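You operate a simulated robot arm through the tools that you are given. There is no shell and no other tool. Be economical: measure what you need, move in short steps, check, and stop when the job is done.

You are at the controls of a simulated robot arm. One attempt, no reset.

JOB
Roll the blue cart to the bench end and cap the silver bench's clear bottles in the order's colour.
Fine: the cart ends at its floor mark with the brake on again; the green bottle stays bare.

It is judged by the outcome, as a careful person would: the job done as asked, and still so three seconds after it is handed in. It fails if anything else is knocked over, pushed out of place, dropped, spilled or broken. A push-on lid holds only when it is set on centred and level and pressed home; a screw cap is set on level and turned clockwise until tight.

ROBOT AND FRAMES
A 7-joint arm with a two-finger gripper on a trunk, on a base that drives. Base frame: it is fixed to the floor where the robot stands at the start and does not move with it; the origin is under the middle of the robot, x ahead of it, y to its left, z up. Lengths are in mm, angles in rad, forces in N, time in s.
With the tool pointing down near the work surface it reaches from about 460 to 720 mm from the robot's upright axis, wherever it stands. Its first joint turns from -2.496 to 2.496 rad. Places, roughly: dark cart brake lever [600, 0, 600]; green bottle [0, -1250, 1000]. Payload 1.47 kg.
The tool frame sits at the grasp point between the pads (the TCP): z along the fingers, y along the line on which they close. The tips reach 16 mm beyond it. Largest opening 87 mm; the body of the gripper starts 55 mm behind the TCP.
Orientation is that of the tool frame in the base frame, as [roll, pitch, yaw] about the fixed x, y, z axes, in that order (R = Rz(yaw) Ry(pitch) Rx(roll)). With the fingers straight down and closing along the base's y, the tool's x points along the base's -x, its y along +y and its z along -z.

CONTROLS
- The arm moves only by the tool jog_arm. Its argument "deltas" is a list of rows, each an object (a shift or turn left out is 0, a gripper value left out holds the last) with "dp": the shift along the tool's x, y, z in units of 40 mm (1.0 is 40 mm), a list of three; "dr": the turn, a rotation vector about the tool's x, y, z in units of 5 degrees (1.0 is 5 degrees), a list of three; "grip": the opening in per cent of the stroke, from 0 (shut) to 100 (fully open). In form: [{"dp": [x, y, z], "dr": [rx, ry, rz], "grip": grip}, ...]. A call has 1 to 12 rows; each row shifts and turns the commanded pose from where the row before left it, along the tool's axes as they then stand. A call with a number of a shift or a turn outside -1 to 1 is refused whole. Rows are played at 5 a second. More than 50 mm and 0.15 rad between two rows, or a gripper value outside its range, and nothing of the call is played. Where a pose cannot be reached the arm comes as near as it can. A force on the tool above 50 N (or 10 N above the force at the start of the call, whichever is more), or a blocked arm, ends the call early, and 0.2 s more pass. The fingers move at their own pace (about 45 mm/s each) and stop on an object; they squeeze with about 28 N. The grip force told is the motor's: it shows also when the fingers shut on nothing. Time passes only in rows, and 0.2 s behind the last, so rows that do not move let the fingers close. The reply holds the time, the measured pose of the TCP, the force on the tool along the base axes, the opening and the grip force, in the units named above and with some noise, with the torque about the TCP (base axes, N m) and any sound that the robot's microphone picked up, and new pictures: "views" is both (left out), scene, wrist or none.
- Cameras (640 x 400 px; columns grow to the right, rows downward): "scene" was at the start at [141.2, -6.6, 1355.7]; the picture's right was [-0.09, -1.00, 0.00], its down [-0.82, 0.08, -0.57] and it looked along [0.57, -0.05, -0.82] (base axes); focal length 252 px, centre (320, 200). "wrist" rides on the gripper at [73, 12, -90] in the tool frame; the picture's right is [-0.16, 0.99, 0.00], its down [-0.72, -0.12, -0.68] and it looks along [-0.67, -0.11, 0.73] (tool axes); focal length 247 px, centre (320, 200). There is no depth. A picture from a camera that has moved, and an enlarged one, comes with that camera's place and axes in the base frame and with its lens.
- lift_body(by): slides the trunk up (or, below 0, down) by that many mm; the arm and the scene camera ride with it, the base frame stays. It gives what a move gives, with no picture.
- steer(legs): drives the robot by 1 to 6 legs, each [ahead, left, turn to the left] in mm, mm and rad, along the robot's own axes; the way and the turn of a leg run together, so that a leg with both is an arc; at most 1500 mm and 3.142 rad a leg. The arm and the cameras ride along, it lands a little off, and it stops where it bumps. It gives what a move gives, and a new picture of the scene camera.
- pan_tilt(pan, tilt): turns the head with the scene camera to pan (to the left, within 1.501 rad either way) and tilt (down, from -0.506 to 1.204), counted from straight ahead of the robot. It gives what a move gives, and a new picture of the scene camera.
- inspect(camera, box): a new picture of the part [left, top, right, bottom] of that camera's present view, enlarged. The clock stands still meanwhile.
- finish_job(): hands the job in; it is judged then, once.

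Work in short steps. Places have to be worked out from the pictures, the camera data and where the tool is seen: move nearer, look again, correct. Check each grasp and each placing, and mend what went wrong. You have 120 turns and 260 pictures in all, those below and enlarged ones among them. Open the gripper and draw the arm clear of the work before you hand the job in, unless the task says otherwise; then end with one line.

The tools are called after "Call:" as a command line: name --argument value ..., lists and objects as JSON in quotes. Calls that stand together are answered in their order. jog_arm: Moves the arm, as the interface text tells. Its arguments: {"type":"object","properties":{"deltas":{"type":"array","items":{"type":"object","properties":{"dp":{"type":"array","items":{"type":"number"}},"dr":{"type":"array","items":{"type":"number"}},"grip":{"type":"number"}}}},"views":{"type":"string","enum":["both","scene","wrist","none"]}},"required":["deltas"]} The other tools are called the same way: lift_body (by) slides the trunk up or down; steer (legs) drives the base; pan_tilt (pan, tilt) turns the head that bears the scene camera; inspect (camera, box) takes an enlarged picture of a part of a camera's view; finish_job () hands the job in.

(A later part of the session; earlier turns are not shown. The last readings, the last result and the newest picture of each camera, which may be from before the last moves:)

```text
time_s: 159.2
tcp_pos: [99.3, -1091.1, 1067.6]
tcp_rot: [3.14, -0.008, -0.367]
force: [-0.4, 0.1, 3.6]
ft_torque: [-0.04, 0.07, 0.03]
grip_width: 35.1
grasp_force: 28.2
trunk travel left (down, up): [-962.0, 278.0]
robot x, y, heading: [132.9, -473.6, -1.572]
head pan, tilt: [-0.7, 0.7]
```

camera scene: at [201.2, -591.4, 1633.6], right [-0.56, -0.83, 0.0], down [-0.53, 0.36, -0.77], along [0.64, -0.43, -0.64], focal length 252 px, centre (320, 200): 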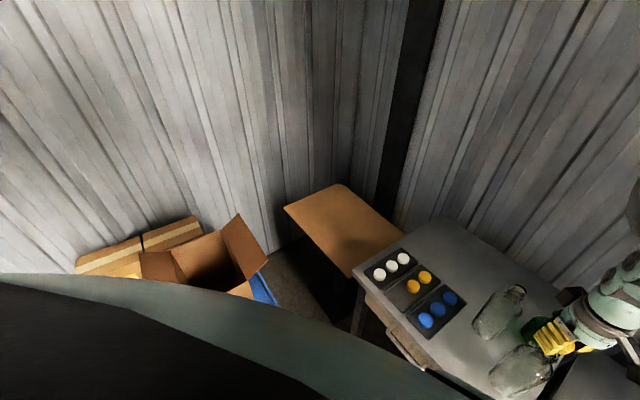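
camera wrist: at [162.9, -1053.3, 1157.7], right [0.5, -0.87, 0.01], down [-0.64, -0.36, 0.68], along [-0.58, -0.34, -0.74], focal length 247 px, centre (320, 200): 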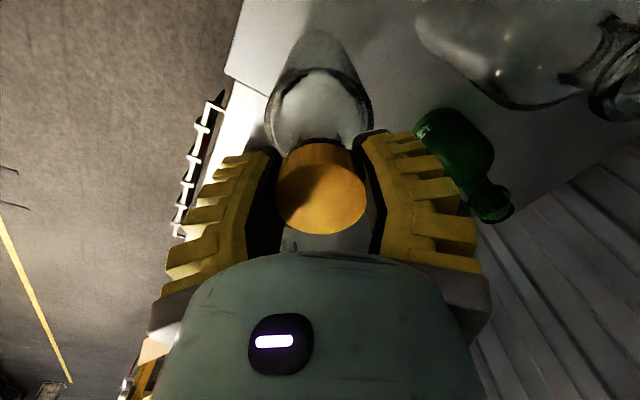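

Not tight yet (torque ~0). Continue clockwise.

Call:
jog_arm --deltas '[{"dp": [0, 0, 0.02], "dr": [0, 0, 1]}, {"dr": [0, 0, 1]}, {"dp": [0, 0, 0.01], "dr": [0, 0, 1]}, {"dr": [0, 0, 1]}, {"dp": [0, 0, 0.01], "dr": [0, 0, 1]}, {"dr": [0, 0, 1]}, {"dp": [0, 0, 0.01], "dr": [0, 0, 1]}, {"dr": [0, 0, 1]}, {"dp": [0, 0, 0.01], "dr": [0, 0, 1]}, {"dr": [0, 0, 1]}, {"dr": [0, 0, 1]}, {"dr": [0, 0, 1]}]' --views "wrist"

```text
time_s: 161.8
tcp_pos: [98.3, -1089.2, 1065.3]
tcp_rot: [-3.134, -0.005, -1.416]
force: [-0.1, -0.7, 0.3]
ft_torque: [-0.04, 0.0, 0.04]
grip_width: 34.6
grasp_force: 28.5
trunk travel left (down, up): [-962.0, 278.0]
robot x, y, heading: [133.9, -470.5, -1.575]
head pan, tilt: [-0.7, 0.7]
camera wrist: at [98.3, -1162.5, 1153.7], right [-1.0, 0.0, -0.01], down [0.0, 0.74, 0.68], along [0.01, 0.68, -0.74], focal length 247 px, centre (320, 200)
```

wrist: 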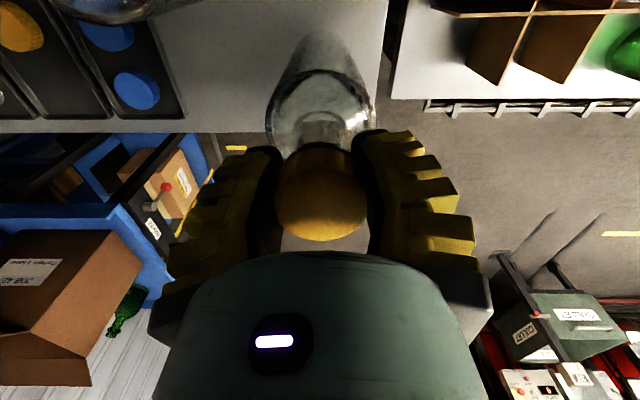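

Still free. Continue.

Call:
jog_arm --deltas '[{"dp": [0, 0, 0.03], "dr": [0, 0, 1]}, {"dr": [0, 0, 1]}, {"dp": [0, 0, 0.02], "dr": [0, 0, 1]}, {"dr": [0, 0, 1]}, {"dp": [0, 0, 0.01], "dr": [0, 0, 1]}, {"dr": [0, 0, 1]}, {"dp": [0, 0, 0.01], "dr": [0, 0, 1]}, {"dr": [0, 0, 1]}]' --views "none"

```text
time_s: 163.6
tcp_pos: [99.6, -1089.0, 1062.5]
tcp_rot: [-3.13, -0.003, -1.894]
force: [-1.5, 1.0, 9.7]
ft_torque: [0.02, -0.03, 0.04]
grip_width: 34.9
grasp_force: 28.3
out of reach, approached as far as the arm can: row 7, 8
trunk travel left (down, up): [-962.0, 278.0]
robot x, y, heading: [131.2, -471.0, -1.572]
head pan, tilt: [-0.7, 0.7]
```

Wrist limit reached after ~327°. Open, rise and look at the cap.

Call:
jog_arm --deltas '[{"grip": 60}, {}, {"dp": [0, 0, -0.5]}, {"dp": [0, 0, -0.8]}, {"dp": [0, 0, -0.8]}, {"dr": [0, 0, -1]}, {"dr": [0, 0, -1]}, {"dr": [0, 0, -1]}, {"dr": [0, 0, -1]}]' --views "wrist"

Call:
inspect --camera "wrist" --box '[240, 30, 400, 250]'

```text
time_s: 165.6
tcp_pos: [96.3, -1097.2, 1139.0]
tcp_rot: [-3.134, -0.006, -1.541]
force: [-0.1, -0.8, -0.6]
ft_torque: [0.01, -0.01, -0.01]
grip_width: 57.2
grasp_force: 3.9
out of reach, approached as far as the arm can: row 5
trunk travel left (down, up): [-962.0, 278.0]
robot x, y, heading: [133.7, -475.9, -1.572]
head pan, tilt: [-0.7, 0.7]
camera wrist: at [86.4, -1169.1, 1227.6], right [-0.99, 0.13, -0.01], down [0.09, 0.73, 0.68], along [0.09, 0.67, -0.74], focal length 247 px, centre (320, 200)
```

wrist: 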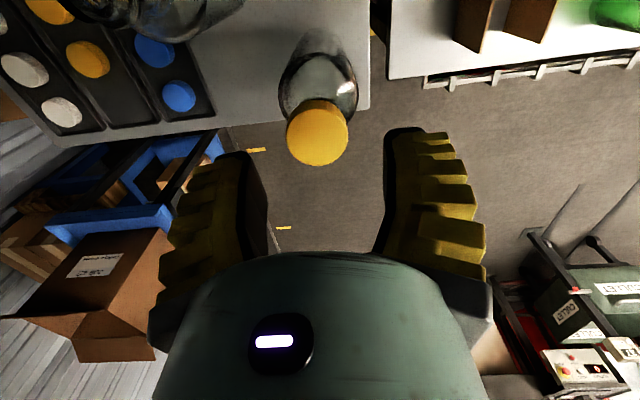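

```text
1.82 times, centred on (320, 140) of wrist
camera zoom: at [86.4, -1169.1, 1227.6], right [-0.99, 0.13, -0.01], down [0.09, 0.73, 0.68], along [0.09, 0.67, -0.74], focal length 449 px, centre (320, 309)
```

zoom: 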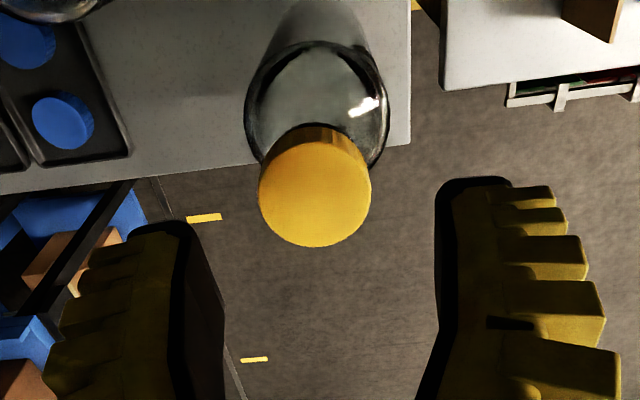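

The cap sits level on the bottle. Rotate the open gripper back ~200° over the bottle for a second turn.

Call:
jog_arm --deltas '[{"dp": [-0.23, -0.1, 0], "dr": [0, 0, -1]}, {"dr": [0, 0, -1]}, {"dr": [0, 0, -1]}, {"dr": [0, 0, -1]}, {"dr": [0, 0, -1]}, {"dr": [0, 0, -1]}, {"dr": [0, 0, -1]}, {"dr": [0, 0, -1]}, {"dr": [0, 0, -1]}, {"dr": [0, 0, -1]}, {"dr": [0, 0, -1]}, {"dr": [0, 0, -1]}]' --views "none"

Call:
jog_arm --deltas '[{"dr": [0, 0, -1]}, {"dr": [0, 0, -1]}, {"dr": [0, 0, -1]}, {"dr": [0, 0, -1]}, {"dr": [0, 0, -1]}, {"dr": [0, 0, -1]}, {"dr": [0, 0, -1]}, {"dr": [0, 0, -1]}, {"dr": [0, 0, -1]}, {"dr": [0, 0, -1]}, {"dr": [0, 0, -1]}, {"dr": [0, 0, -1]}]' --views "none"

Call:
jog_arm --deltas '[{"dr": [0, 0, -1]}, {"dr": [0, 0, -1]}, {"dr": [0, 0, -1]}, {"dr": [0, 0, -1]}, {"dr": [0, 0, -1]}, {"dr": [0, 0, -1]}, {"dr": [0, 0, -1]}, {"dr": [0, 0, -1]}, {"dr": [0, 0, -1]}, {"dr": [0, 0, -1]}, {"dr": [0, 0, -1]}, {"dr": [0, 0, -1]}]' --views "wrist"

Call:
inspect --camera "wrist" --box '[240, 30, 400, 250]'

```text
time_s: 168.2
tcp_pos: [99.6, -1087.2, 1139.1]
tcp_rot: [-3.142, -0.01, -0.496]
force: [1.2, 0.5, 1.3]
ft_torque: [-0.04, 0.01, -0.03]
grip_width: 57.3
grasp_force: 4.5
trunk travel left (down, up): [-962.0, 278.0]
robot x, y, heading: [131.1, -470.5, -1.57]
head pan, tilt: [-0.7, 0.7]
```

```text
time_s: 170.8
tcp_pos: [99.6, -1088.0, 1138.2]
tcp_rot: [3.135, -0.006, 0.552]
force: [0.1, -0.9, 0.5]
ft_torque: [0.0, -0.01, 0.03]
grip_width: 57.4
grasp_force: 4.0
trunk travel left (down, up): [-962.0, 278.0]
robot x, y, heading: [132.0, -471.7, -1.576]
head pan, tilt: [-0.7, 0.7]
```

```text
time_s: 173.4
tcp_pos: [98.5, -1087.0, 1138.8]
tcp_rot: [3.133, 0.006, 1.598]
force: [-0.4, 0.8, 0.0]
ft_torque: [0.03, 0.0, -0.01]
grip_width: 57.2
grasp_force: 3.3
trunk travel left (down, up): [-962.0, 278.0]
robot x, y, heading: [130.3, -475.3, -1.572]
head pan, tilt: [-0.7, 0.7]
camera wrist: at [108.1, -1012.8, 1227.1], right [0.99, -0.13, 0.01], down [-0.1, -0.72, 0.68], along [-0.08, -0.68, -0.73], focal length 247 px, centre (320, 200)
```

wrist: 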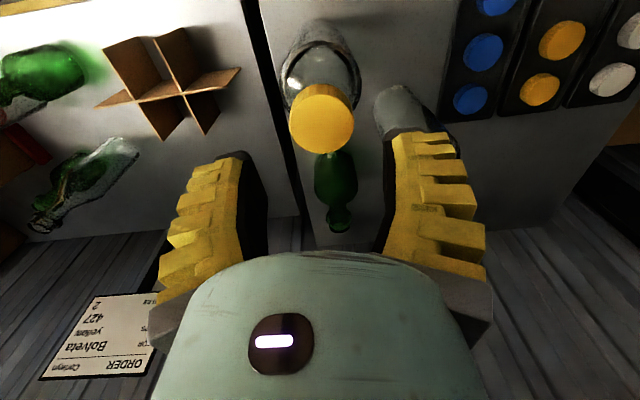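

```text
1.82 times, centred on (320, 140) of wrist
camera zoom: at [108.1, -1012.8, 1227.1], right [0.99, -0.13, 0.01], down [-0.1, -0.72, 0.68], along [-0.08, -0.68, -0.73], focal length 449 px, centre (320, 309)
```

zoom: 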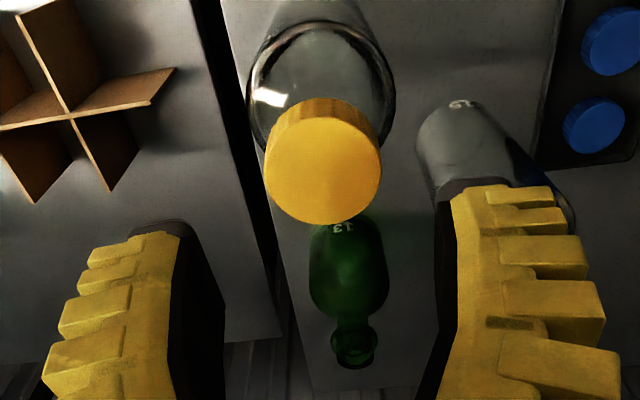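

Cap top at z≈1068, level. Descend over it, regrip and turn until tight.

Call:
jog_arm --deltas '[{"dp": [0, 0.04, 0.6]}, {"dp": [0, 0, 0.6]}, {"dp": [0, 0, 0.4]}, {"dp": [0, 0, 0.2]}, {"grip": 0}, {}, {}]' --views "none"

Call:
jog_arm --deltas '[{"dr": [0, 0, 1]}, {"dr": [0, 0, 1]}, {"dr": [0, 0, 1]}, {"dr": [0, 0, 1]}, {"dr": [0, 0, 1]}, {"dr": [0, 0, 1]}, {"dr": [0, 0, 1]}, {"dr": [0, 0, 1]}, {"dr": [0, 0, 1]}, {"dr": [0, 0, 1]}, {"dr": [0, 0, 1]}, {"dr": [0, 0, 1]}]' --views "none"

```text
time_s: 175.0
tcp_pos: [102.0, -1087.1, 1066.3]
tcp_rot: [3.134, 0.006, 1.594]
force: [-1.2, -1.0, -0.6]
ft_torque: [-0.28, 0.04, -0.04]
grip_width: 34.9
grasp_force: 28.2
trunk travel left (down, up): [-962.0, 278.0]
robot x, y, heading: [128.7, -474.2, -1.577]
head pan, tilt: [-0.7, 0.7]
```

```text
time_s: 177.6
tcp_pos: [101.4, -1087.8, 1067.4]
tcp_rot: [3.134, -0.006, 0.548]
force: [-0.8, 0.4, -3.6]
ft_torque: [-0.03, 0.13, 0.03]
grip_width: 34.1
grasp_force: 28.4
trunk travel left (down, up): [-962.0, 278.0]
robot x, y, heading: [132.1, -476.5, -1.576]
head pan, tilt: [-0.7, 0.7]
```

Force shows the cap pulling down: thread engaged. Continue.

Call:
jog_arm --deltas '[{"dp": [0, 0, 0.02], "dr": [0, 0, 1]}, {"dr": [0, 0, 1]}, {"dr": [0, 0, 1]}, {"dr": [0, 0, 1]}, {"dp": [0, 0, 0.01], "dr": [0, 0, 1]}, {"dr": [0, 0, 1]}, {"dr": [0, 0, 1]}, {"dr": [0, 0, 1]}, {"dp": [0, 0, 0.01], "dr": [0, 0, 1]}, {"dr": [0, 0, 1]}, {"dr": [0, 0, 1]}, {"dr": [0, 0, 1]}]' --views "none"

Call:
jog_arm --deltas '[{"dp": [0, 0, 0.01], "dr": [0, 0, 1]}, {"dr": [0, 0, 1]}, {"dr": [0, 0, 1]}, {"dr": [0, 0, 1]}, {"dp": [0, 0, 0.01], "dr": [0, 0, 1]}, {"dr": [0, 0, 1]}, {"dr": [0, 0, 1]}, {"dr": [0, 0, 1]}, {"dp": [0, 0, 0.01], "dr": [0, 0, 1]}, {"dr": [0, 0, 1]}, {"dr": [0, 0, 1]}, {"dr": [0, 0, 1]}]' --views "wrist"

```text
time_s: 180.2
tcp_pos: [102.3, -1088.7, 1064.8]
tcp_rot: [3.141, -0.009, -0.499]
force: [1.6, 0.9, 0.8]
ft_torque: [-0.05, -0.26, 0.05]
grip_width: 34.5
grasp_force: 28.2
trunk travel left (down, up): [-962.0, 278.0]
robot x, y, heading: [131.4, -478.8, -1.575]
head pan, tilt: [-0.7, 0.7]
```

```text
time_s: 182.8
tcp_pos: [101.0, -1087.8, 1063.6]
tcp_rot: [-3.132, -0.004, -1.548]
force: [-0.2, 1.4, 6.2]
ft_torque: [-0.01, -0.13, 0.08]
grip_width: 35.0
grasp_force: 27.8
trunk travel left (down, up): [-962.0, 278.0]
robot x, y, heading: [131.3, -472.4, -1.573]
head pan, tilt: [-0.7, 0.7]
camera wrist: at [91.1, -1160.1, 1152.5], right [-0.99, 0.13, -0.01], down [0.09, 0.73, 0.68], along [0.1, 0.67, -0.74], focal length 247 px, centre (320, 200)
```

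wrist: 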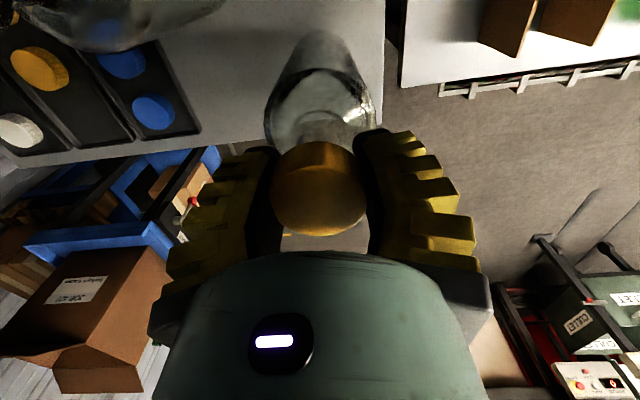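

Torque stays low; check whether the bottle itself turns (number at its base) with the scene camera.

Call:
inspect --camera "scene" --box '[440, 240, 600, 400]'

```text
2.50 times, centred on (520, 320) of scene
camera zoom: at [200.5, -591.3, 1632.1], right [-0.57, -0.82, 0.0], down [-0.54, 0.37, -0.76], along [0.62, -0.43, -0.65], focal length 630 px, centre (-180, -100)
```

zoom: 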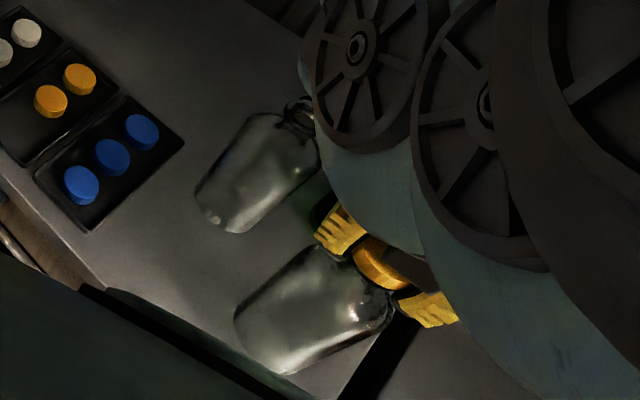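

The bottle may be spinning with the cap (torque scales with down-force). Release, wind back, and look for the bottle's number to judge.

Call:
jog_arm --deltas '[{"grip": 60}, {}, {"dp": [0, 0, -0.9]}, {"dp": [0, 0, -0.9], "dr": [0, 0, -1]}, {"dr": [0, 0, -1]}, {"dr": [0, 0, -1]}, {"dr": [0, 0, -1]}, {"dr": [0, 0, -1]}, {"dr": [0, 0, -1]}, {"dr": [0, 0, -1]}, {"dr": [0, 0, -1]}, {"dr": [0, 0, -1]}]' --views "none"

Call:
jog_arm --deltas '[{"dr": [0, 0, -1]}, {"dr": [0, 0, -1]}, {"dr": [0, 0, -1]}, {"dr": [0, 0, -1]}, {"dr": [0, 0, -1]}, {"dr": [0, 0, -1]}, {"dr": [0, 0, -1]}, {"dr": [0, 0, -1]}, {"dr": [0, 0, -1]}, {"dr": [0, 0, -1]}, {"dr": [0, 0, -1]}, {"dr": [0, 0, -1]}]' --views "none"

Call:
jog_arm --deltas '[{"dr": [0, 0, -1]}, {"dr": [0, 0, -1]}, {"dr": [0, 0, -1]}, {"dr": [0, 0, -1]}, {"dr": [0, 0, -1]}, {"dr": [0, 0, -1]}, {"dr": [0, 0, -1]}, {"dr": [0, 0, -1]}, {"dr": [0, 0, -1]}, {"dr": [0, 0, -1]}, {"dr": [0, 0, -1]}, {"dr": [0, 0, -1]}]' --views "both"

Call:
inspect --camera "wrist" --box '[240, 0, 480, 180]'

Call:
inspect --camera "scene" --box '[440, 240, 600, 400]'

```text
time_s: 185.4
tcp_pos: [102.2, -1088.7, 1136.0]
tcp_rot: [-3.141, -0.009, -0.758]
force: [-0.2, 0.2, 1.2]
ft_torque: [0.02, -0.01, 0.02]
grip_width: 57.4
grasp_force: 3.8
trunk travel left (down, up): [-962.0, 278.0]
robot x, y, heading: [132.6, -479.2, -1.57]
head pan, tilt: [-0.7, 0.7]
```

```text
time_s: 188.0
tcp_pos: [100.5, -1088.2, 1134.5]
tcp_rot: [3.136, -0.007, 0.291]
force: [0.5, -0.6, -0.6]
ft_torque: [-0.03, 0.0, 0.01]
grip_width: 57.2
grasp_force: 3.4
trunk travel left (down, up): [-962.0, 278.0]
robot x, y, heading: [131.3, -475.2, -1.569]
head pan, tilt: [-0.7, 0.7]
```

```text
time_s: 190.6
tcp_pos: [100.2, -1087.5, 1135.3]
tcp_rot: [3.133, 0.003, 1.336]
force: [0.5, 0.2, 0.0]
ft_torque: [-0.02, 0.01, 0.0]
grip_width: 57.4
grasp_force: 3.6
trunk travel left (down, up): [-962.0, 278.0]
robot x, y, heading: [131.8, -468.1, -1.579]
head pan, tilt: [-0.7, 0.7]
camera scene: at [201.1, -591.5, 1633.3], right [-0.57, -0.82, 0.0], down [-0.53, 0.36, -0.77], along [0.63, -0.43, -0.64], focal length 252 px, centre (320, 200)
camera wrist: at [128.7, -1018.4, 1224.1], right [0.92, -0.38, 0.01], down [-0.29, -0.67, 0.68], along [-0.25, -0.63, -0.73], focal length 247 px, centre (320, 200)
```

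scene: 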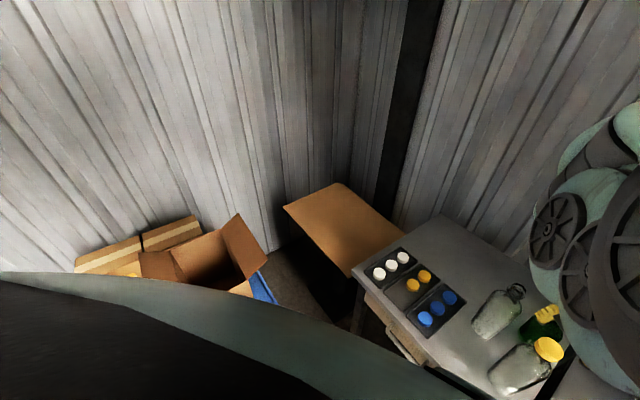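
wrist: 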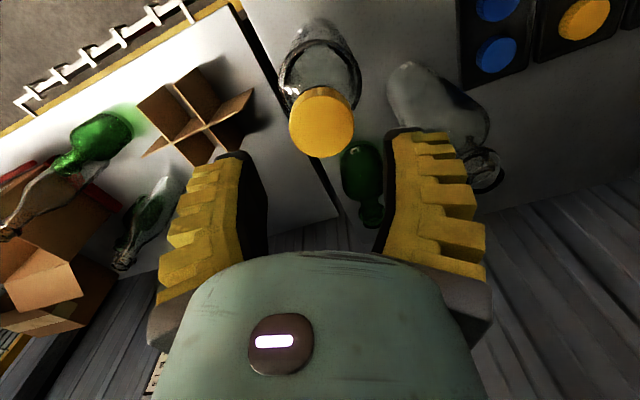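

```text
2.22 times, centred on (360, 90) of wrist
camera zoom: at [128.7, -1018.4, 1224.1], right [0.92, -0.38, 0.01], down [-0.29, -0.67, 0.68], along [-0.25, -0.63, -0.73], focal length 549 px, centre (231, 444)
```

zoom: 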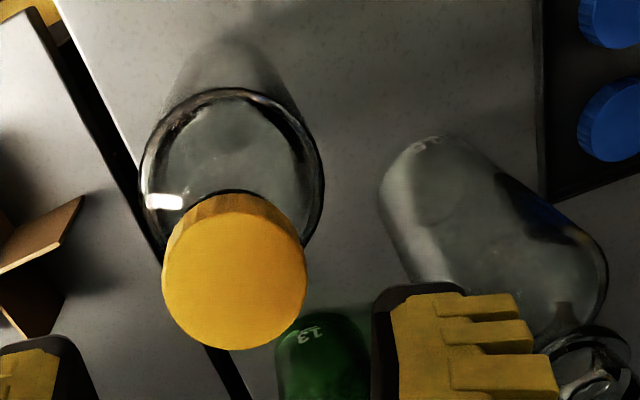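

```text
2.50 times, centred on (520, 320) of scene
camera zoom: at [201.1, -591.5, 1633.3], right [-0.57, -0.82, 0.0], down [-0.53, 0.36, -0.77], along [0.63, -0.43, -0.64], focal length 630 px, centre (-180, -100)
```

zoom: 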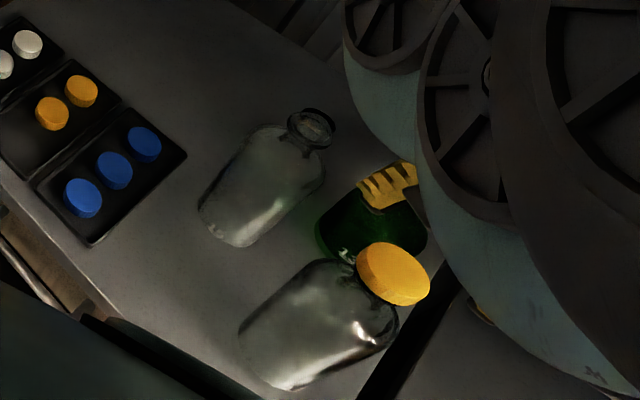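

Cap is level. Regrip and turn with firmer down-pressure, watching the torque.

Call:
jog_arm --deltas '[{"dp": [0, 0, 0.6]}, {"dp": [0, 0, 0.6]}, {"dp": [0, 0, 0.4]}, {"dp": [0, 0, 0.12]}, {"grip": 0}, {}, {}]' --views "none"

Call:
jog_arm --deltas '[{"dp": [0, 0, 0.04]}, {"dp": [0, 0, 0.04]}, {}]' --views "none"

Call:
jog_arm --deltas '[{"dr": [0, 0, 1]}, {"dr": [0, 0, 1]}, {"dr": [0, 0, 1]}, {"dr": [0, 0, 1]}, {"dr": [0, 0, 1]}, {"dr": [0, 0, 1]}]' --views "none"

```text
time_s: 192.2
tcp_pos: [100.6, -1087.0, 1067.8]
tcp_rot: [3.132, 0.002, 1.333]
force: [0.7, 0.3, 1.9]
ft_torque: [0.06, 0.01, 0.02]
grip_width: 34.4
grasp_force: 27.9
trunk travel left (down, up): [-962.0, 278.0]
robot x, y, heading: [133.1, -473.6, -1.575]
head pan, tilt: [-0.7, 0.7]
```

```text
time_s: 193.0
tcp_pos: [101.7, -1089.5, 1065.6]
tcp_rot: [3.132, 0.007, 1.335]
force: [1.3, 0.4, 11.6]
ft_torque: [-0.04, -0.07, 0.08]
grip_width: 34.8
grasp_force: 28.1
trunk travel left (down, up): [-962.0, 278.0]
robot x, y, heading: [129.9, -469.0, -1.576]
head pan, tilt: [-0.7, 0.7]
```

```text
time_s: 194.4
tcp_pos: [100.6, -1089.1, 1063.7]
tcp_rot: [3.13, -0.002, 0.811]
force: [0.7, 1.9, 11.4]
ft_torque: [0.06, -0.01, 0.08]
grip_width: 34.7
grasp_force: 27.6
trunk travel left (down, up): [-962.0, 278.0]
robot x, y, heading: [132.9, -472.9, -1.575]
head pan, tilt: [-0.7, 0.7]
```

Press further and turn more.

Call:
jog_arm --deltas '[{"dp": [0, 0, 0.06]}, {"dp": [0, 0, 0.06]}, {"dr": [0, 0, 1]}, {"dr": [0, 0, 1]}, {"dr": [0, 0, 1]}, {"dr": [0, 0, 1]}]' --views "none"

Call:
jog_arm --deltas '[{"dr": [0, 0, 1]}, {"dr": [0, 0, 1]}, {"dr": [0, 0, 1]}, {"dr": [0, 0, 1]}, {"dr": [0, 0, 1]}, {"dr": [0, 0, 1]}]' --views "wrist"

Call:
inspect --camera "wrist" --box '[240, 30, 400, 250]'

```text
time_s: 195.8
tcp_pos: [101.5, -1087.0, 1057.7]
tcp_rot: [3.137, -0.006, 0.46]
force: [0.2, -0.8, -5.7]
ft_torque: [-0.01, 0.0, 0.02]
grip_width: 33.7
grasp_force: 28.1
trunk travel left (down, up): [-962.0, 278.0]
robot x, y, heading: [129.3, -475.5, -1.575]
head pan, tilt: [-0.7, 0.7]
```

```text
time_s: 197.2
tcp_pos: [101.9, -1087.4, 1058.8]
tcp_rot: [3.139, -0.008, -0.064]
force: [0.0, -0.9, -4.7]
ft_torque: [0.01, 0.01, -0.02]
grip_width: 33.6
grasp_force: 28.1
trunk travel left (down, up): [-962.0, 278.0]
robot x, y, heading: [135.6, -471.8, -1.574]
head pan, tilt: [-0.7, 0.7]
camera wrist: at [173.2, -1103.4, 1147.9], right [-0.22, -0.98, 0.0], down [-0.72, 0.16, 0.67], along [-0.66, 0.15, -0.74], focal length 247 px, centre (320, 200)
```

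wrist: 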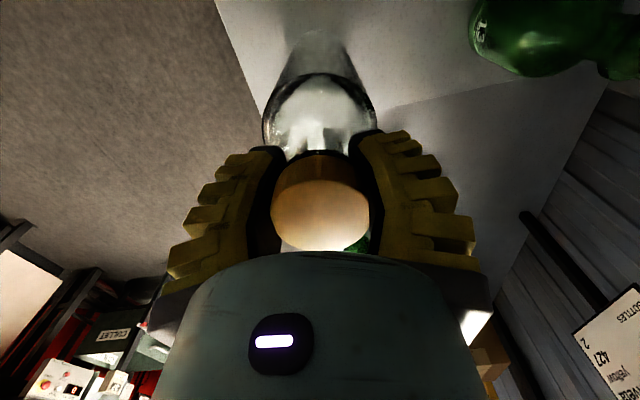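

```text
1.82 times, centred on (320, 140) of wrist
camera zoom: at [173.2, -1103.4, 1147.9], right [-0.22, -0.98, 0.0], down [-0.72, 0.16, 0.67], along [-0.66, 0.15, -0.74], focal length 449 px, centre (320, 309)
```

zoom: 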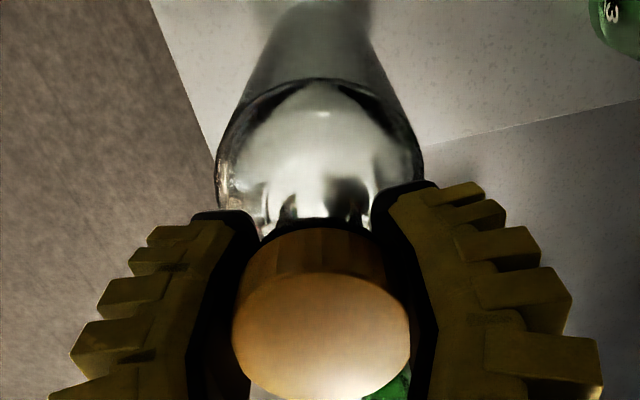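

The fingers slid down the cap. I need a side view to judge seating: release, rise, wind back and retreat, then tilt the camera level.

Call:
jog_arm --deltas '[{"grip": 60}, {}, {"dp": [0, 0, -0.9]}, {"dp": [0, 0, -0.9], "dr": [0, 0, -1]}, {"dr": [0, 0, -1]}, {"dr": [0, 0, -1]}, {"dr": [0, 0, -1]}, {"dr": [0, 0, -1]}, {"dr": [0, 0, -1]}, {"dr": [0, 0, -1]}, {"dr": [0, 0, -1]}, {"dr": [0, 0, -1]}]' --views "none"

Call:
jog_arm --deltas '[{"dr": [0, 0, -1]}, {"dr": [0, 0, -1]}, {"dr": [0, 0, -1]}, {"dr": [0, 0, -1]}, {"dr": [0, 0, -1]}, {"dr": [0, 0, -1]}, {"dr": [0, 0, -1]}, {"dr": [0, 0, -1]}, {"dr": [0, 0, -1]}, {"dp": [0.9, 0, 0]}, {"dp": [0.9, 0, 0]}, {"dp": [0.9, 0, 0]}]' --views "none"

Call:
jog_arm --deltas '[{"dr": [0, -1, 0]}, {"dr": [0, -1, 0]}, {"dr": [0, -1, 0]}, {"dr": [0, -1, 0]}, {"dr": [0, -1, 0]}, {"dr": [0, -1, 0]}, {"dr": [0, -1, 0]}, {"dr": [0, -1, 0]}, {"dr": [0, -1, 0]}]' --views "wrist"

```text
time_s: 199.8
tcp_pos: [100.0, -1087.5, 1130.6]
tcp_rot: [3.134, -0.004, 0.725]
force: [-0.6, -0.4, 0.3]
ft_torque: [0.01, 0.01, -0.04]
grip_width: 57.4
grasp_force: 3.3
trunk travel left (down, up): [-962.0, 278.0]
robot x, y, heading: [130.9, -475.7, -1.575]
head pan, tilt: [-0.7, 0.7]
```

```text
time_s: 202.4
tcp_pos: [101.6, -1076.1, 1130.8]
tcp_rot: [3.134, 0.005, 1.509]
force: [-0.3, -0.6, 0.6]
ft_torque: [0.01, 0.01, 0.0]
grip_width: 57.3
grasp_force: 4.0
out of reach, approached as far as the arm can: row 10, 11, 12
trunk travel left (down, up): [-962.0, 278.0]
robot x, y, heading: [130.9, -476.3, -1.57]
head pan, tilt: [-0.7, 0.7]
```

```text
time_s: 204.4
tcp_pos: [102.1, -1076.7, 1129.9]
tcp_rot: [3.133, 0.004, 1.511]
force: [-0.2, -0.1, -0.1]
ft_torque: [-0.01, -0.01, -0.01]
grip_width: 57.3
grasp_force: 4.1
out of reach, approached as far as the arm can: row 1, 2, 3, 4, 5, 6, 7, 8, 9
trunk travel left (down, up): [-962.0, 278.0]
robot x, y, heading: [135.3, -473.5, -1.571]
head pan, tilt: [-0.7, 0.7]
camera wrist: at [117.1, -1003.0, 1219.4], right [0.98, -0.22, 0.01], down [-0.17, -0.71, 0.68], along [-0.14, -0.67, -0.73], focal length 247 px, centre (320, 200)
```

wrist: 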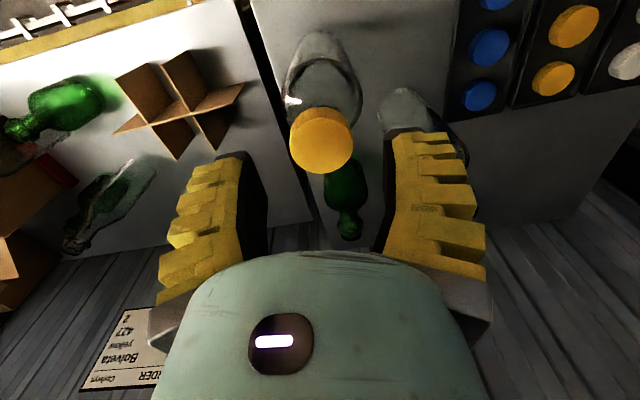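

The arm is at some joint limit; back off with the base instead and try tilting again.

Call:
steer --legs '[[-230, 0, 0]]'

Call:
jog_arm --deltas '[{"dp": [-0.8, 0, 0]}, {"dp": [-0.8, 0, 0]}, {"dr": [0, -1, 0]}, {"dr": [0, -1, 0]}, {"dr": [0, -1, 0]}, {"dr": [0, -1, 0]}, {"dr": [0, -1, 0]}, {"dr": [0, -1, 0]}, {"dr": [0, -1, 0]}, {"dr": [0, -1, 0]}, {"dr": [0, -1, 0]}]' --views "wrist"

```text
time_s: 206.1
tcp_pos: [101.0, -845.6, 1130.7]
tcp_rot: [3.134, 0.004, 1.505]
force: [0.1, 1.0, 0.9]
ft_torque: [-0.03, -0.01, -0.01]
grip_width: 57.2
grasp_force: 4.0
trunk travel left (down, up): [-962.0, 278.0]
robot x, y, heading: [134.1, -243.6, -1.58]
head pan, tilt: [-0.7, 0.7]
camera scene: at [201.7, -360.5, 1632.6], right [-0.57, -0.82, 0.0], down [-0.53, 0.37, -0.76], along [0.63, -0.43, -0.65], focal length 252 px, centre (320, 200)
```

scene: 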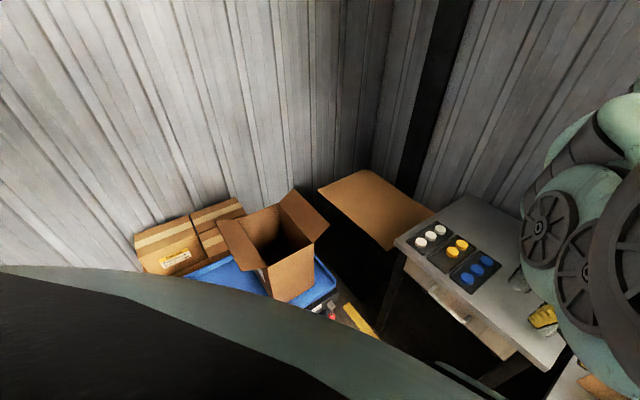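

```text
time_s: 208.5
tcp_pos: [94.7, -932.5, 1117.9]
tcp_rot: [3.102, 0.678, 1.49]
force: [0.7, -0.2, 0.3]
ft_torque: [0.0, 0.02, 0.03]
grip_width: 57.2
grasp_force: 3.6
out of reach, approached as far as the arm can: row 7, 8, 9, 10, 11
trunk travel left (down, up): [-962.0, 278.0]
robot x, y, heading: [130.2, -245.4, -1.583]
head pan, tilt: [-0.7, 0.7]
camera wrist: at [112.2, -819.5, 1141.3], right [0.98, -0.18, 0.13], down [-0.15, -0.13, 0.98], along [-0.16, -0.98, -0.15], focal length 247 px, centre (320, 200)
```

wrist: 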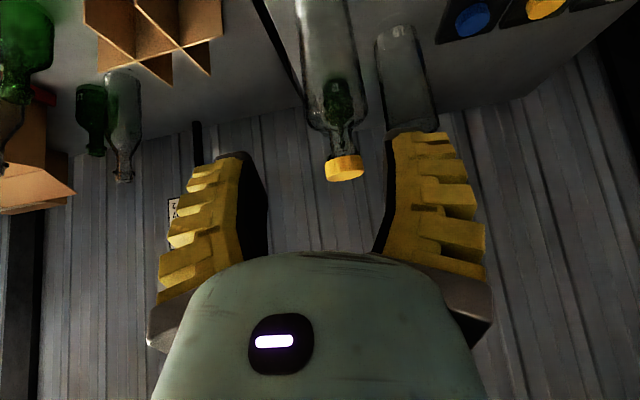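

Call:
inspect --camera "wrist" --box '[290, 90, 400, 190]'

```text
4.00 times, centred on (345, 140) of wrist
camera zoom: at [112.2, -819.5, 1141.3], right [0.98, -0.18, 0.13], down [-0.15, -0.13, 0.98], along [-0.16, -0.98, -0.15], focal length 988 px, centre (220, 440)
```

zoom: 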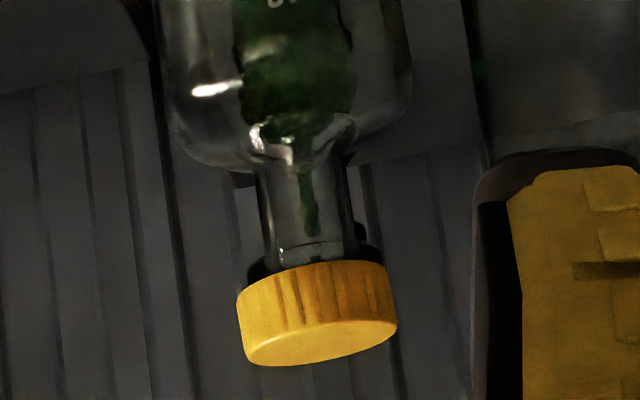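

Cap looks level with its skirt near the bead. Compare with the uncapped bottle's mouth: shift sideways to see both.

Call:
steer --legs '[[0, 75, 0]]'

Call:
jog_arm --deltas '[{"grip": 100}]' --views "wrist"

Call:
inspect --camera "wrist" --box '[240, 60, 440, 200]'

```text
time_s: 209.6
tcp_pos: [171.8, -932.9, 1118.0]
tcp_rot: [3.099, 0.676, 1.492]
force: [-0.1, 0.1, 0.9]
ft_torque: [0.0, -0.03, 0.02]
grip_width: 57.1
grasp_force: 3.5
trunk travel left (down, up): [-962.0, 278.0]
robot x, y, heading: [208.0, -239.9, -1.578]
head pan, tilt: [-0.7, 0.7]
camera scene: at [277.8, -360.7, 1631.8], right [-0.57, -0.82, 0.0], down [-0.54, 0.37, -0.75], along [0.62, -0.43, -0.66], focal length 252 px, centre (320, 200)
```

scene: 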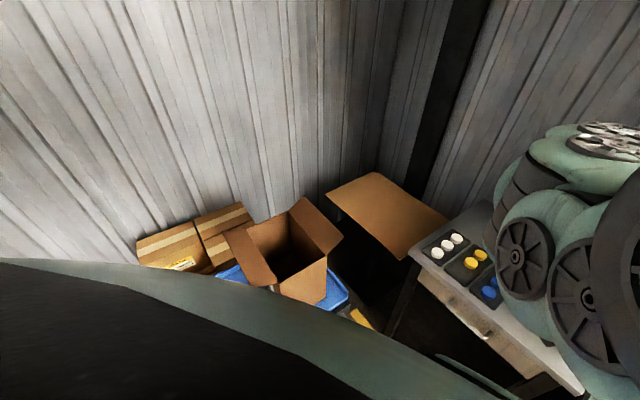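

```text
time_s: 210.0
tcp_pos: [173.3, -933.0, 1118.5]
tcp_rot: [3.098, 0.677, 1.49]
force: [0.3, -0.5, -0.2]
ft_torque: [-0.01, -0.02, 0.01]
grip_width: 87.1
grasp_force: 0.0
trunk travel left (down, up): [-962.0, 278.0]
robot x, y, heading: [208.8, -242.3, -1.577]
head pan, tilt: [-0.7, 0.7]
camera wrist: at [189.5, -820.2, 1141.6], right [0.98, -0.18, 0.13], down [-0.15, -0.13, 0.98], along [-0.16, -0.98, -0.15], focal length 247 px, centre (320, 200)
```

wrist: 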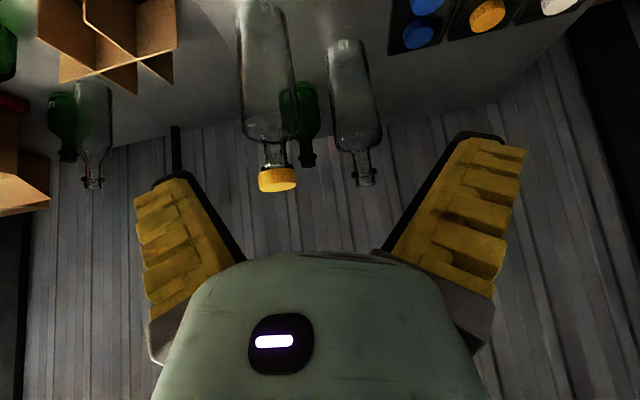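

```text
2.86 times, centred on (340, 130) of wrist
camera zoom: at [189.5, -820.2, 1141.6], right [0.98, -0.18, 0.13], down [-0.15, -0.13, 0.98], along [-0.16, -0.98, -0.15], focal length 706 px, centre (263, 400)
```

zoom: 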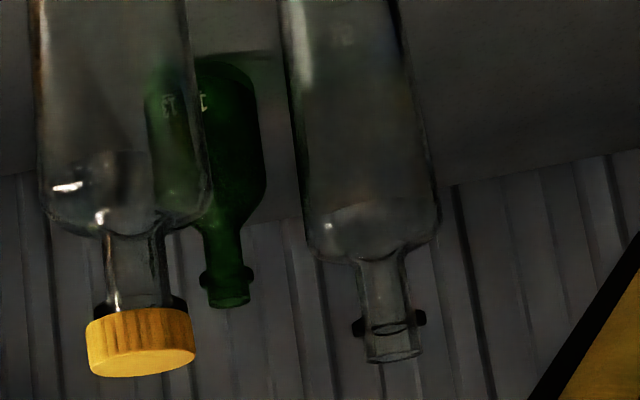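

Relative to the uncapped bottle, the cap top sits at mouth height and its skirt reaches the collar: fully seated and level. Now fetch the second yellow cap: untilt and drive back.

Call:
jog_arm --deltas '[{"dr": [0, 1, 0]}, {"dr": [0, 1, 0]}, {"dr": [0, 1, 0]}, {"dr": [0, 1, 0]}, {"dr": [0, 1, 0]}, {"dr": [0, 1, 0]}, {"dr": [0, 1, 0]}, {"dr": [0, 0.75, 0.5]}]' --views "none"

Call:
steer --legs '[[0, 150, 0], [150, 0, 0]]'

Call:
jog_arm --deltas '[{"grip": 46}]' --views "wrist"

```text
time_s: 211.8
tcp_pos: [173.4, -933.6, 1118.8]
tcp_rot: [3.107, -0.002, 1.472]
force: [0.4, -0.2, 0.3]
ft_torque: [0.02, 0.0, -0.03]
grip_width: 86.9
grasp_force: 0.0
trunk travel left (down, up): [-962.0, 278.0]
robot x, y, heading: [212.5, -242.7, -1.579]
head pan, tilt: [-0.7, 0.7]
```

```text
time_s: 214.1
tcp_pos: [317.7, -1085.5, 1117.2]
tcp_rot: [3.107, 0.001, 1.472]
force: [0.1, -0.4, 0.0]
ft_torque: [0.0, -0.02, 0.01]
grip_width: 86.9
grasp_force: 0.1
trunk travel left (down, up): [-962.0, 278.0]
robot x, y, heading: [354.8, -395.8, -1.579]
head pan, tilt: [-0.7, 0.7]
camera scene: at [424.0, -513.2, 1633.5], right [-0.57, -0.82, 0.0], down [-0.53, 0.36, -0.77], along [0.63, -0.44, -0.64], focal length 252 px, centre (320, 200)
```

scene: 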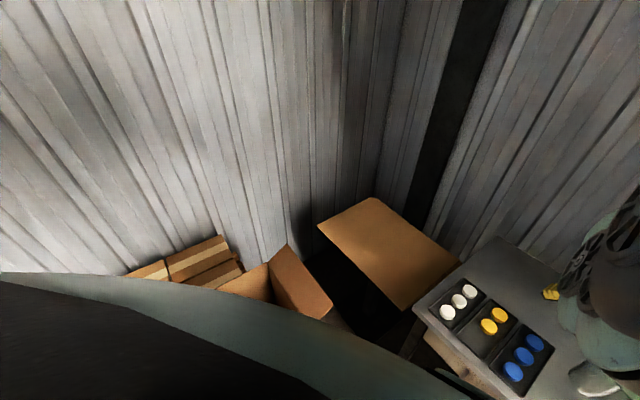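

```text
time_s: 214.5
tcp_pos: [318.7, -1085.5, 1118.2]
tcp_rot: [3.106, -0.001, 1.472]
force: [0.1, 0.0, -0.5]
ft_torque: [-0.01, 0.0, 0.05]
grip_width: 57.9
grasp_force: 4.3
trunk travel left (down, up): [-962.0, 278.0]
robot x, y, heading: [352.6, -395.9, -1.578]
head pan, tilt: [-0.7, 0.7]
camera wrist: at [333.7, -1013.1, 1206.8], right [0.97, -0.26, 0.03], down [-0.21, -0.71, 0.68], along [-0.15, -0.66, -0.74], focal length 247 px, centre (320, 200)
```

wrist: 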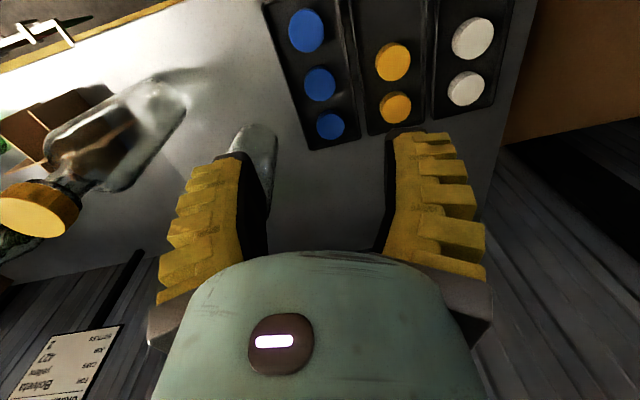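

Straighten the tool, step the base away from the cart side, and go over the next yellow cap.

Call:
jog_arm --deltas '[{"dr": [0.4, 0, -0.6]}, {"dr": [0, 0, -0.5]}, {"dp": [0.4, 0.9, 0]}, {"dp": [0.4, 0.9, 0]}]' --views "none"

Call:
steer --legs '[[80, -90, 0]]'

Call:
jog_arm --deltas '[{"dp": [0.3, 0.9, 0]}, {"dp": [0, 0.9, 0]}, {"dp": [0, 0.9, 0]}]' --views "wrist"

```text
time_s: 215.5
tcp_pos: [394.4, -1052.9, 1116.5]
tcp_rot: [-3.14, 0.003, 1.57]
force: [-0.2, 0.2, 0.0]
ft_torque: [0.03, 0.01, 0.01]
grip_width: 45.9
grasp_force: 4.1
trunk travel left (down, up): [-962.0, 278.0]
robot x, y, heading: [355.2, -392.4, -1.577]
head pan, tilt: [-0.7, 0.7]
```

```text
time_s: 216.7
tcp_pos: [299.2, -1129.8, 1117.1]
tcp_rot: [-3.141, 0.001, 1.564]
force: [0.2, -0.2, -0.6]
ft_torque: [0.01, 0.0, 0.0]
grip_width: 46.0
grasp_force: 4.7
trunk travel left (down, up): [-962.0, 278.0]
robot x, y, heading: [263.6, -474.5, -1.581]
head pan, tilt: [-0.7, 0.7]
camera scene: at [330.8, -590.7, 1632.7], right [-0.57, -0.82, 0.0], down [-0.53, 0.37, -0.76], along [0.63, -0.44, -0.65], focal length 252 px, centre (320, 200)
```

scene: 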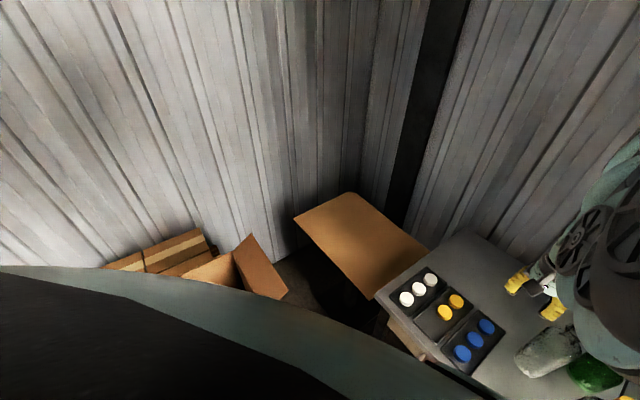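

```text
time_s: 217.5
tcp_pos: [406.7, -1118.2, 1116.5]
tcp_rot: [3.141, 0.004, 1.562]
force: [-0.7, -0.1, -0.4]
ft_torque: [0.03, -0.01, 0.04]
grip_width: 45.6
grasp_force: 4.7
trunk travel left (down, up): [-962.0, 278.0]
robot x, y, heading: [265.8, -472.1, -1.587]
head pan, tilt: [-0.7, 0.7]
camera wrist: at [418.4, -1044.7, 1205.2], right [0.99, -0.17, 0.0], down [-0.12, -0.72, 0.68], along [-0.11, -0.67, -0.73], focal length 247 px, centre (320, 200)
```

wrist: 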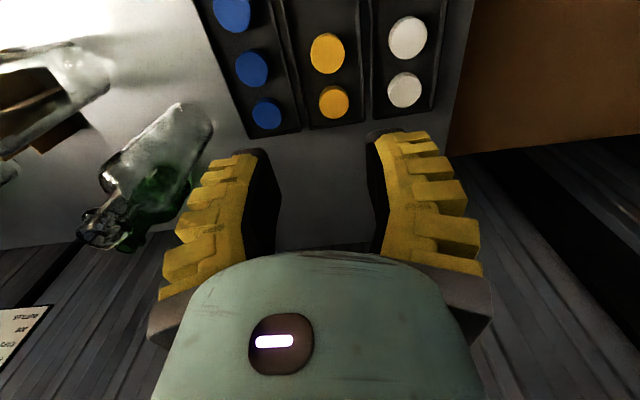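

Lower the trunk 165 mm and check alignment.

Call:
lift_body --by -165

Call:
jog_arm --deltas '[{"dp": [0.05, 0.2, 0]}, {}]' --views "wrist"

```text
time_s: 219.4
tcp_pos: [405.3, -1118.0, 950.8]
tcp_rot: [-3.141, 0.003, 1.562]
force: [0.6, 0.5, 0.0]
ft_torque: [-0.04, 0.03, 0.0]
grip_width: 45.6
grasp_force: 4.3
trunk travel left (down, up): [-797.0, 443.0]
robot x, y, heading: [263.6, -475.2, -1.585]
head pan, tilt: [-0.7, 0.7]
```

```text
time_s: 220.0
tcp_pos: [412.6, -1115.0, 952.5]
tcp_rot: [-3.14, 0.001, 1.565]
force: [0.1, -0.5, -0.4]
ft_torque: [-0.02, 0.01, 0.0]
grip_width: 45.7
grasp_force: 4.1
trunk travel left (down, up): [-797.0, 443.0]
robot x, y, heading: [263.8, -471.8, -1.584]
head pan, tilt: [-0.7, 0.7]
camera wrist: at [425.7, -1041.4, 1040.4], right [0.99, -0.17, 0.0], down [-0.12, -0.72, 0.68], along [-0.11, -0.67, -0.73], focal length 247 px, centre (320, 200)
```

wrist: 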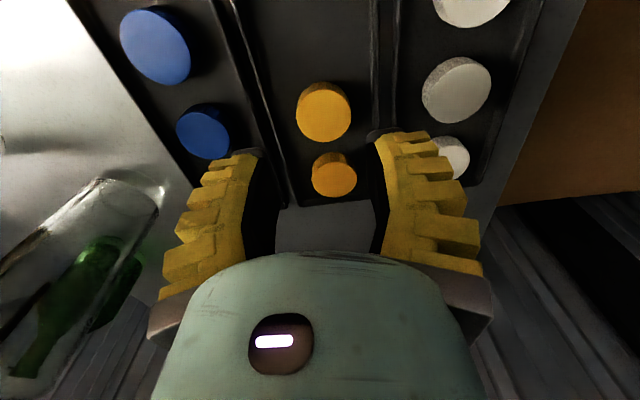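

Shift (+3.5,-2.5), descend 88 mm.

Call:
jog_arm --deltas '[{"dp": [-0.065, 0.09, 0]}, {}]' --views "none"

Call:
lift_body --by -76

Call:
jog_arm --deltas '[{}]' --views "wrist"

```text
time_s: 220.6
tcp_pos: [416.5, -1117.7, 951.6]
tcp_rot: [-3.141, -0.001, 1.564]
force: [0.1, 0.2, -0.8]
ft_torque: [-0.01, 0.03, -0.04]
grip_width: 45.5
grasp_force: 4.2
trunk travel left (down, up): [-797.0, 443.0]
robot x, y, heading: [262.8, -467.1, -1.587]
head pan, tilt: [-0.7, 0.7]
```

```text
time_s: 221.8
tcp_pos: [416.4, -1116.8, 875.2]
tcp_rot: [3.141, 0.002, 1.564]
force: [-0.1, -0.9, 0.7]
ft_torque: [0.02, 0.04, -0.01]
grip_width: 46.0
grasp_force: 4.6
trunk travel left (down, up): [-721.0, 519.0]
robot x, y, heading: [268.4, -476.7, -1.583]
head pan, tilt: [-0.7, 0.7]
```

```text
time_s: 222.2
tcp_pos: [416.1, -1118.0, 875.2]
tcp_rot: [3.14, 0.002, 1.565]
force: [0.3, -1.1, 0.0]
ft_torque: [0.0, -0.02, -0.03]
grip_width: 45.7
grasp_force: 4.6
trunk travel left (down, up): [-721.0, 519.0]
robot x, y, heading: [261.9, -472.4, -1.585]
head pan, tilt: [-0.7, 0.7]
camera wrist: at [429.7, -1044.1, 963.7], right [0.99, -0.17, 0.0], down [-0.12, -0.72, 0.68], along [-0.11, -0.67, -0.73], focal length 247 px, centre (320, 200)
```

wrist: 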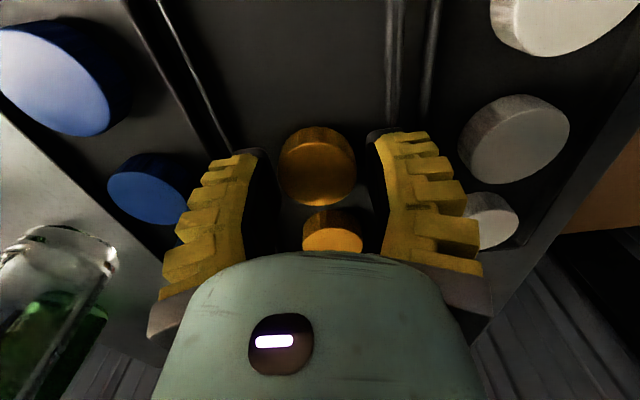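

Aligned. Descend 12 mm, close, lift.

Call:
lift_body --by -12

Call:
jog_arm --deltas '[{"grip": 0}, {}, {}, {}]' --views "none"

Call:
lift_body --by 255

Call:
jog_arm --deltas '[{}]' --views "wrist"

Call:
inspect --camera "wrist" --box '[240, 100, 420, 260]'

```text
time_s: 222.8
tcp_pos: [415.9, -1119.2, 864.1]
tcp_rot: [3.14, 0.005, 1.562]
force: [-1.8, -1.4, 3.4]
ft_torque: [0.02, -0.11, -0.04]
grip_width: 45.1
grasp_force: 4.0
trunk travel left (down, up): [-709.0, 531.0]
robot x, y, heading: [261.0, -469.7, -1.586]
head pan, tilt: [-0.7, 0.7]
```

```text
time_s: 223.8
tcp_pos: [418.6, -1118.2, 864.1]
tcp_rot: [-3.141, 0.002, 1.564]
force: [1.0, 0.5, 2.2]
ft_torque: [0.0, -0.09, 0.01]
grip_width: 35.3
grasp_force: 27.7
trunk travel left (down, up): [-709.0, 531.0]
robot x, y, heading: [264.0, -474.2, -1.59]
head pan, tilt: [-0.7, 0.7]
```

```text
time_s: 226.4
tcp_pos: [416.8, -1117.7, 1118.1]
tcp_rot: [-3.14, -0.001, 1.564]
force: [-0.6, 0.0, -0.5]
ft_torque: [0.03, 0.01, 0.03]
grip_width: 34.8
grasp_force: 27.6
trunk travel left (down, up): [-964.0, 276.0]
robot x, y, heading: [263.5, -472.7, -1.583]
head pan, tilt: [-0.7, 0.7]
```

```text
time_s: 226.8
tcp_pos: [417.2, -1118.0, 1118.0]
tcp_rot: [-3.141, 0.0, 1.563]
force: [-0.6, -0.7, -0.9]
ft_torque: [-0.01, 0.0, 0.03]
grip_width: 34.8
grasp_force: 28.0
trunk travel left (down, up): [-964.0, 276.0]
robot x, y, heading: [268.7, -472.8, -1.582]
head pan, tilt: [-0.7, 0.7]
camera wrist: at [429.7, -1044.1, 1206.6], right [0.99, -0.17, 0.0], down [-0.12, -0.72, 0.68], along [-0.11, -0.67, -0.73], focal length 247 px, centre (320, 200)
```

wrist: 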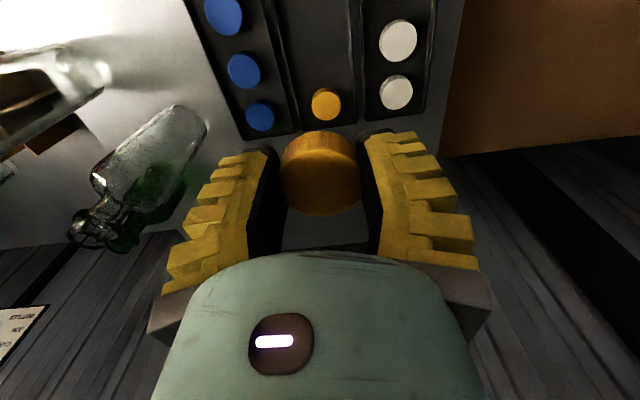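

```text
2.50 times, centred on (330, 180) of wrist
camera zoom: at [429.7, -1044.1, 1206.6], right [0.99, -0.17, 0.0], down [-0.12, -0.72, 0.68], along [-0.11, -0.67, -0.73], focal length 617 px, centre (295, 250)
```

zoom: 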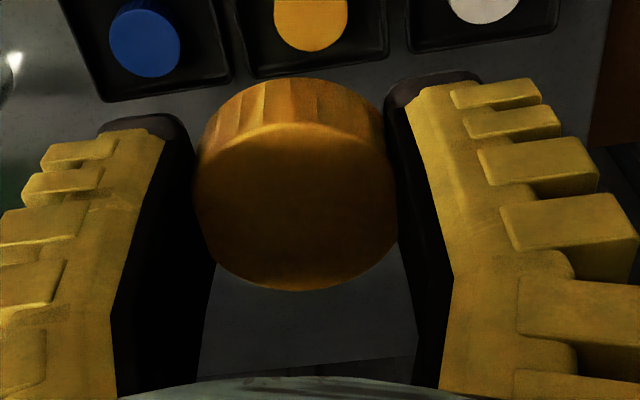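

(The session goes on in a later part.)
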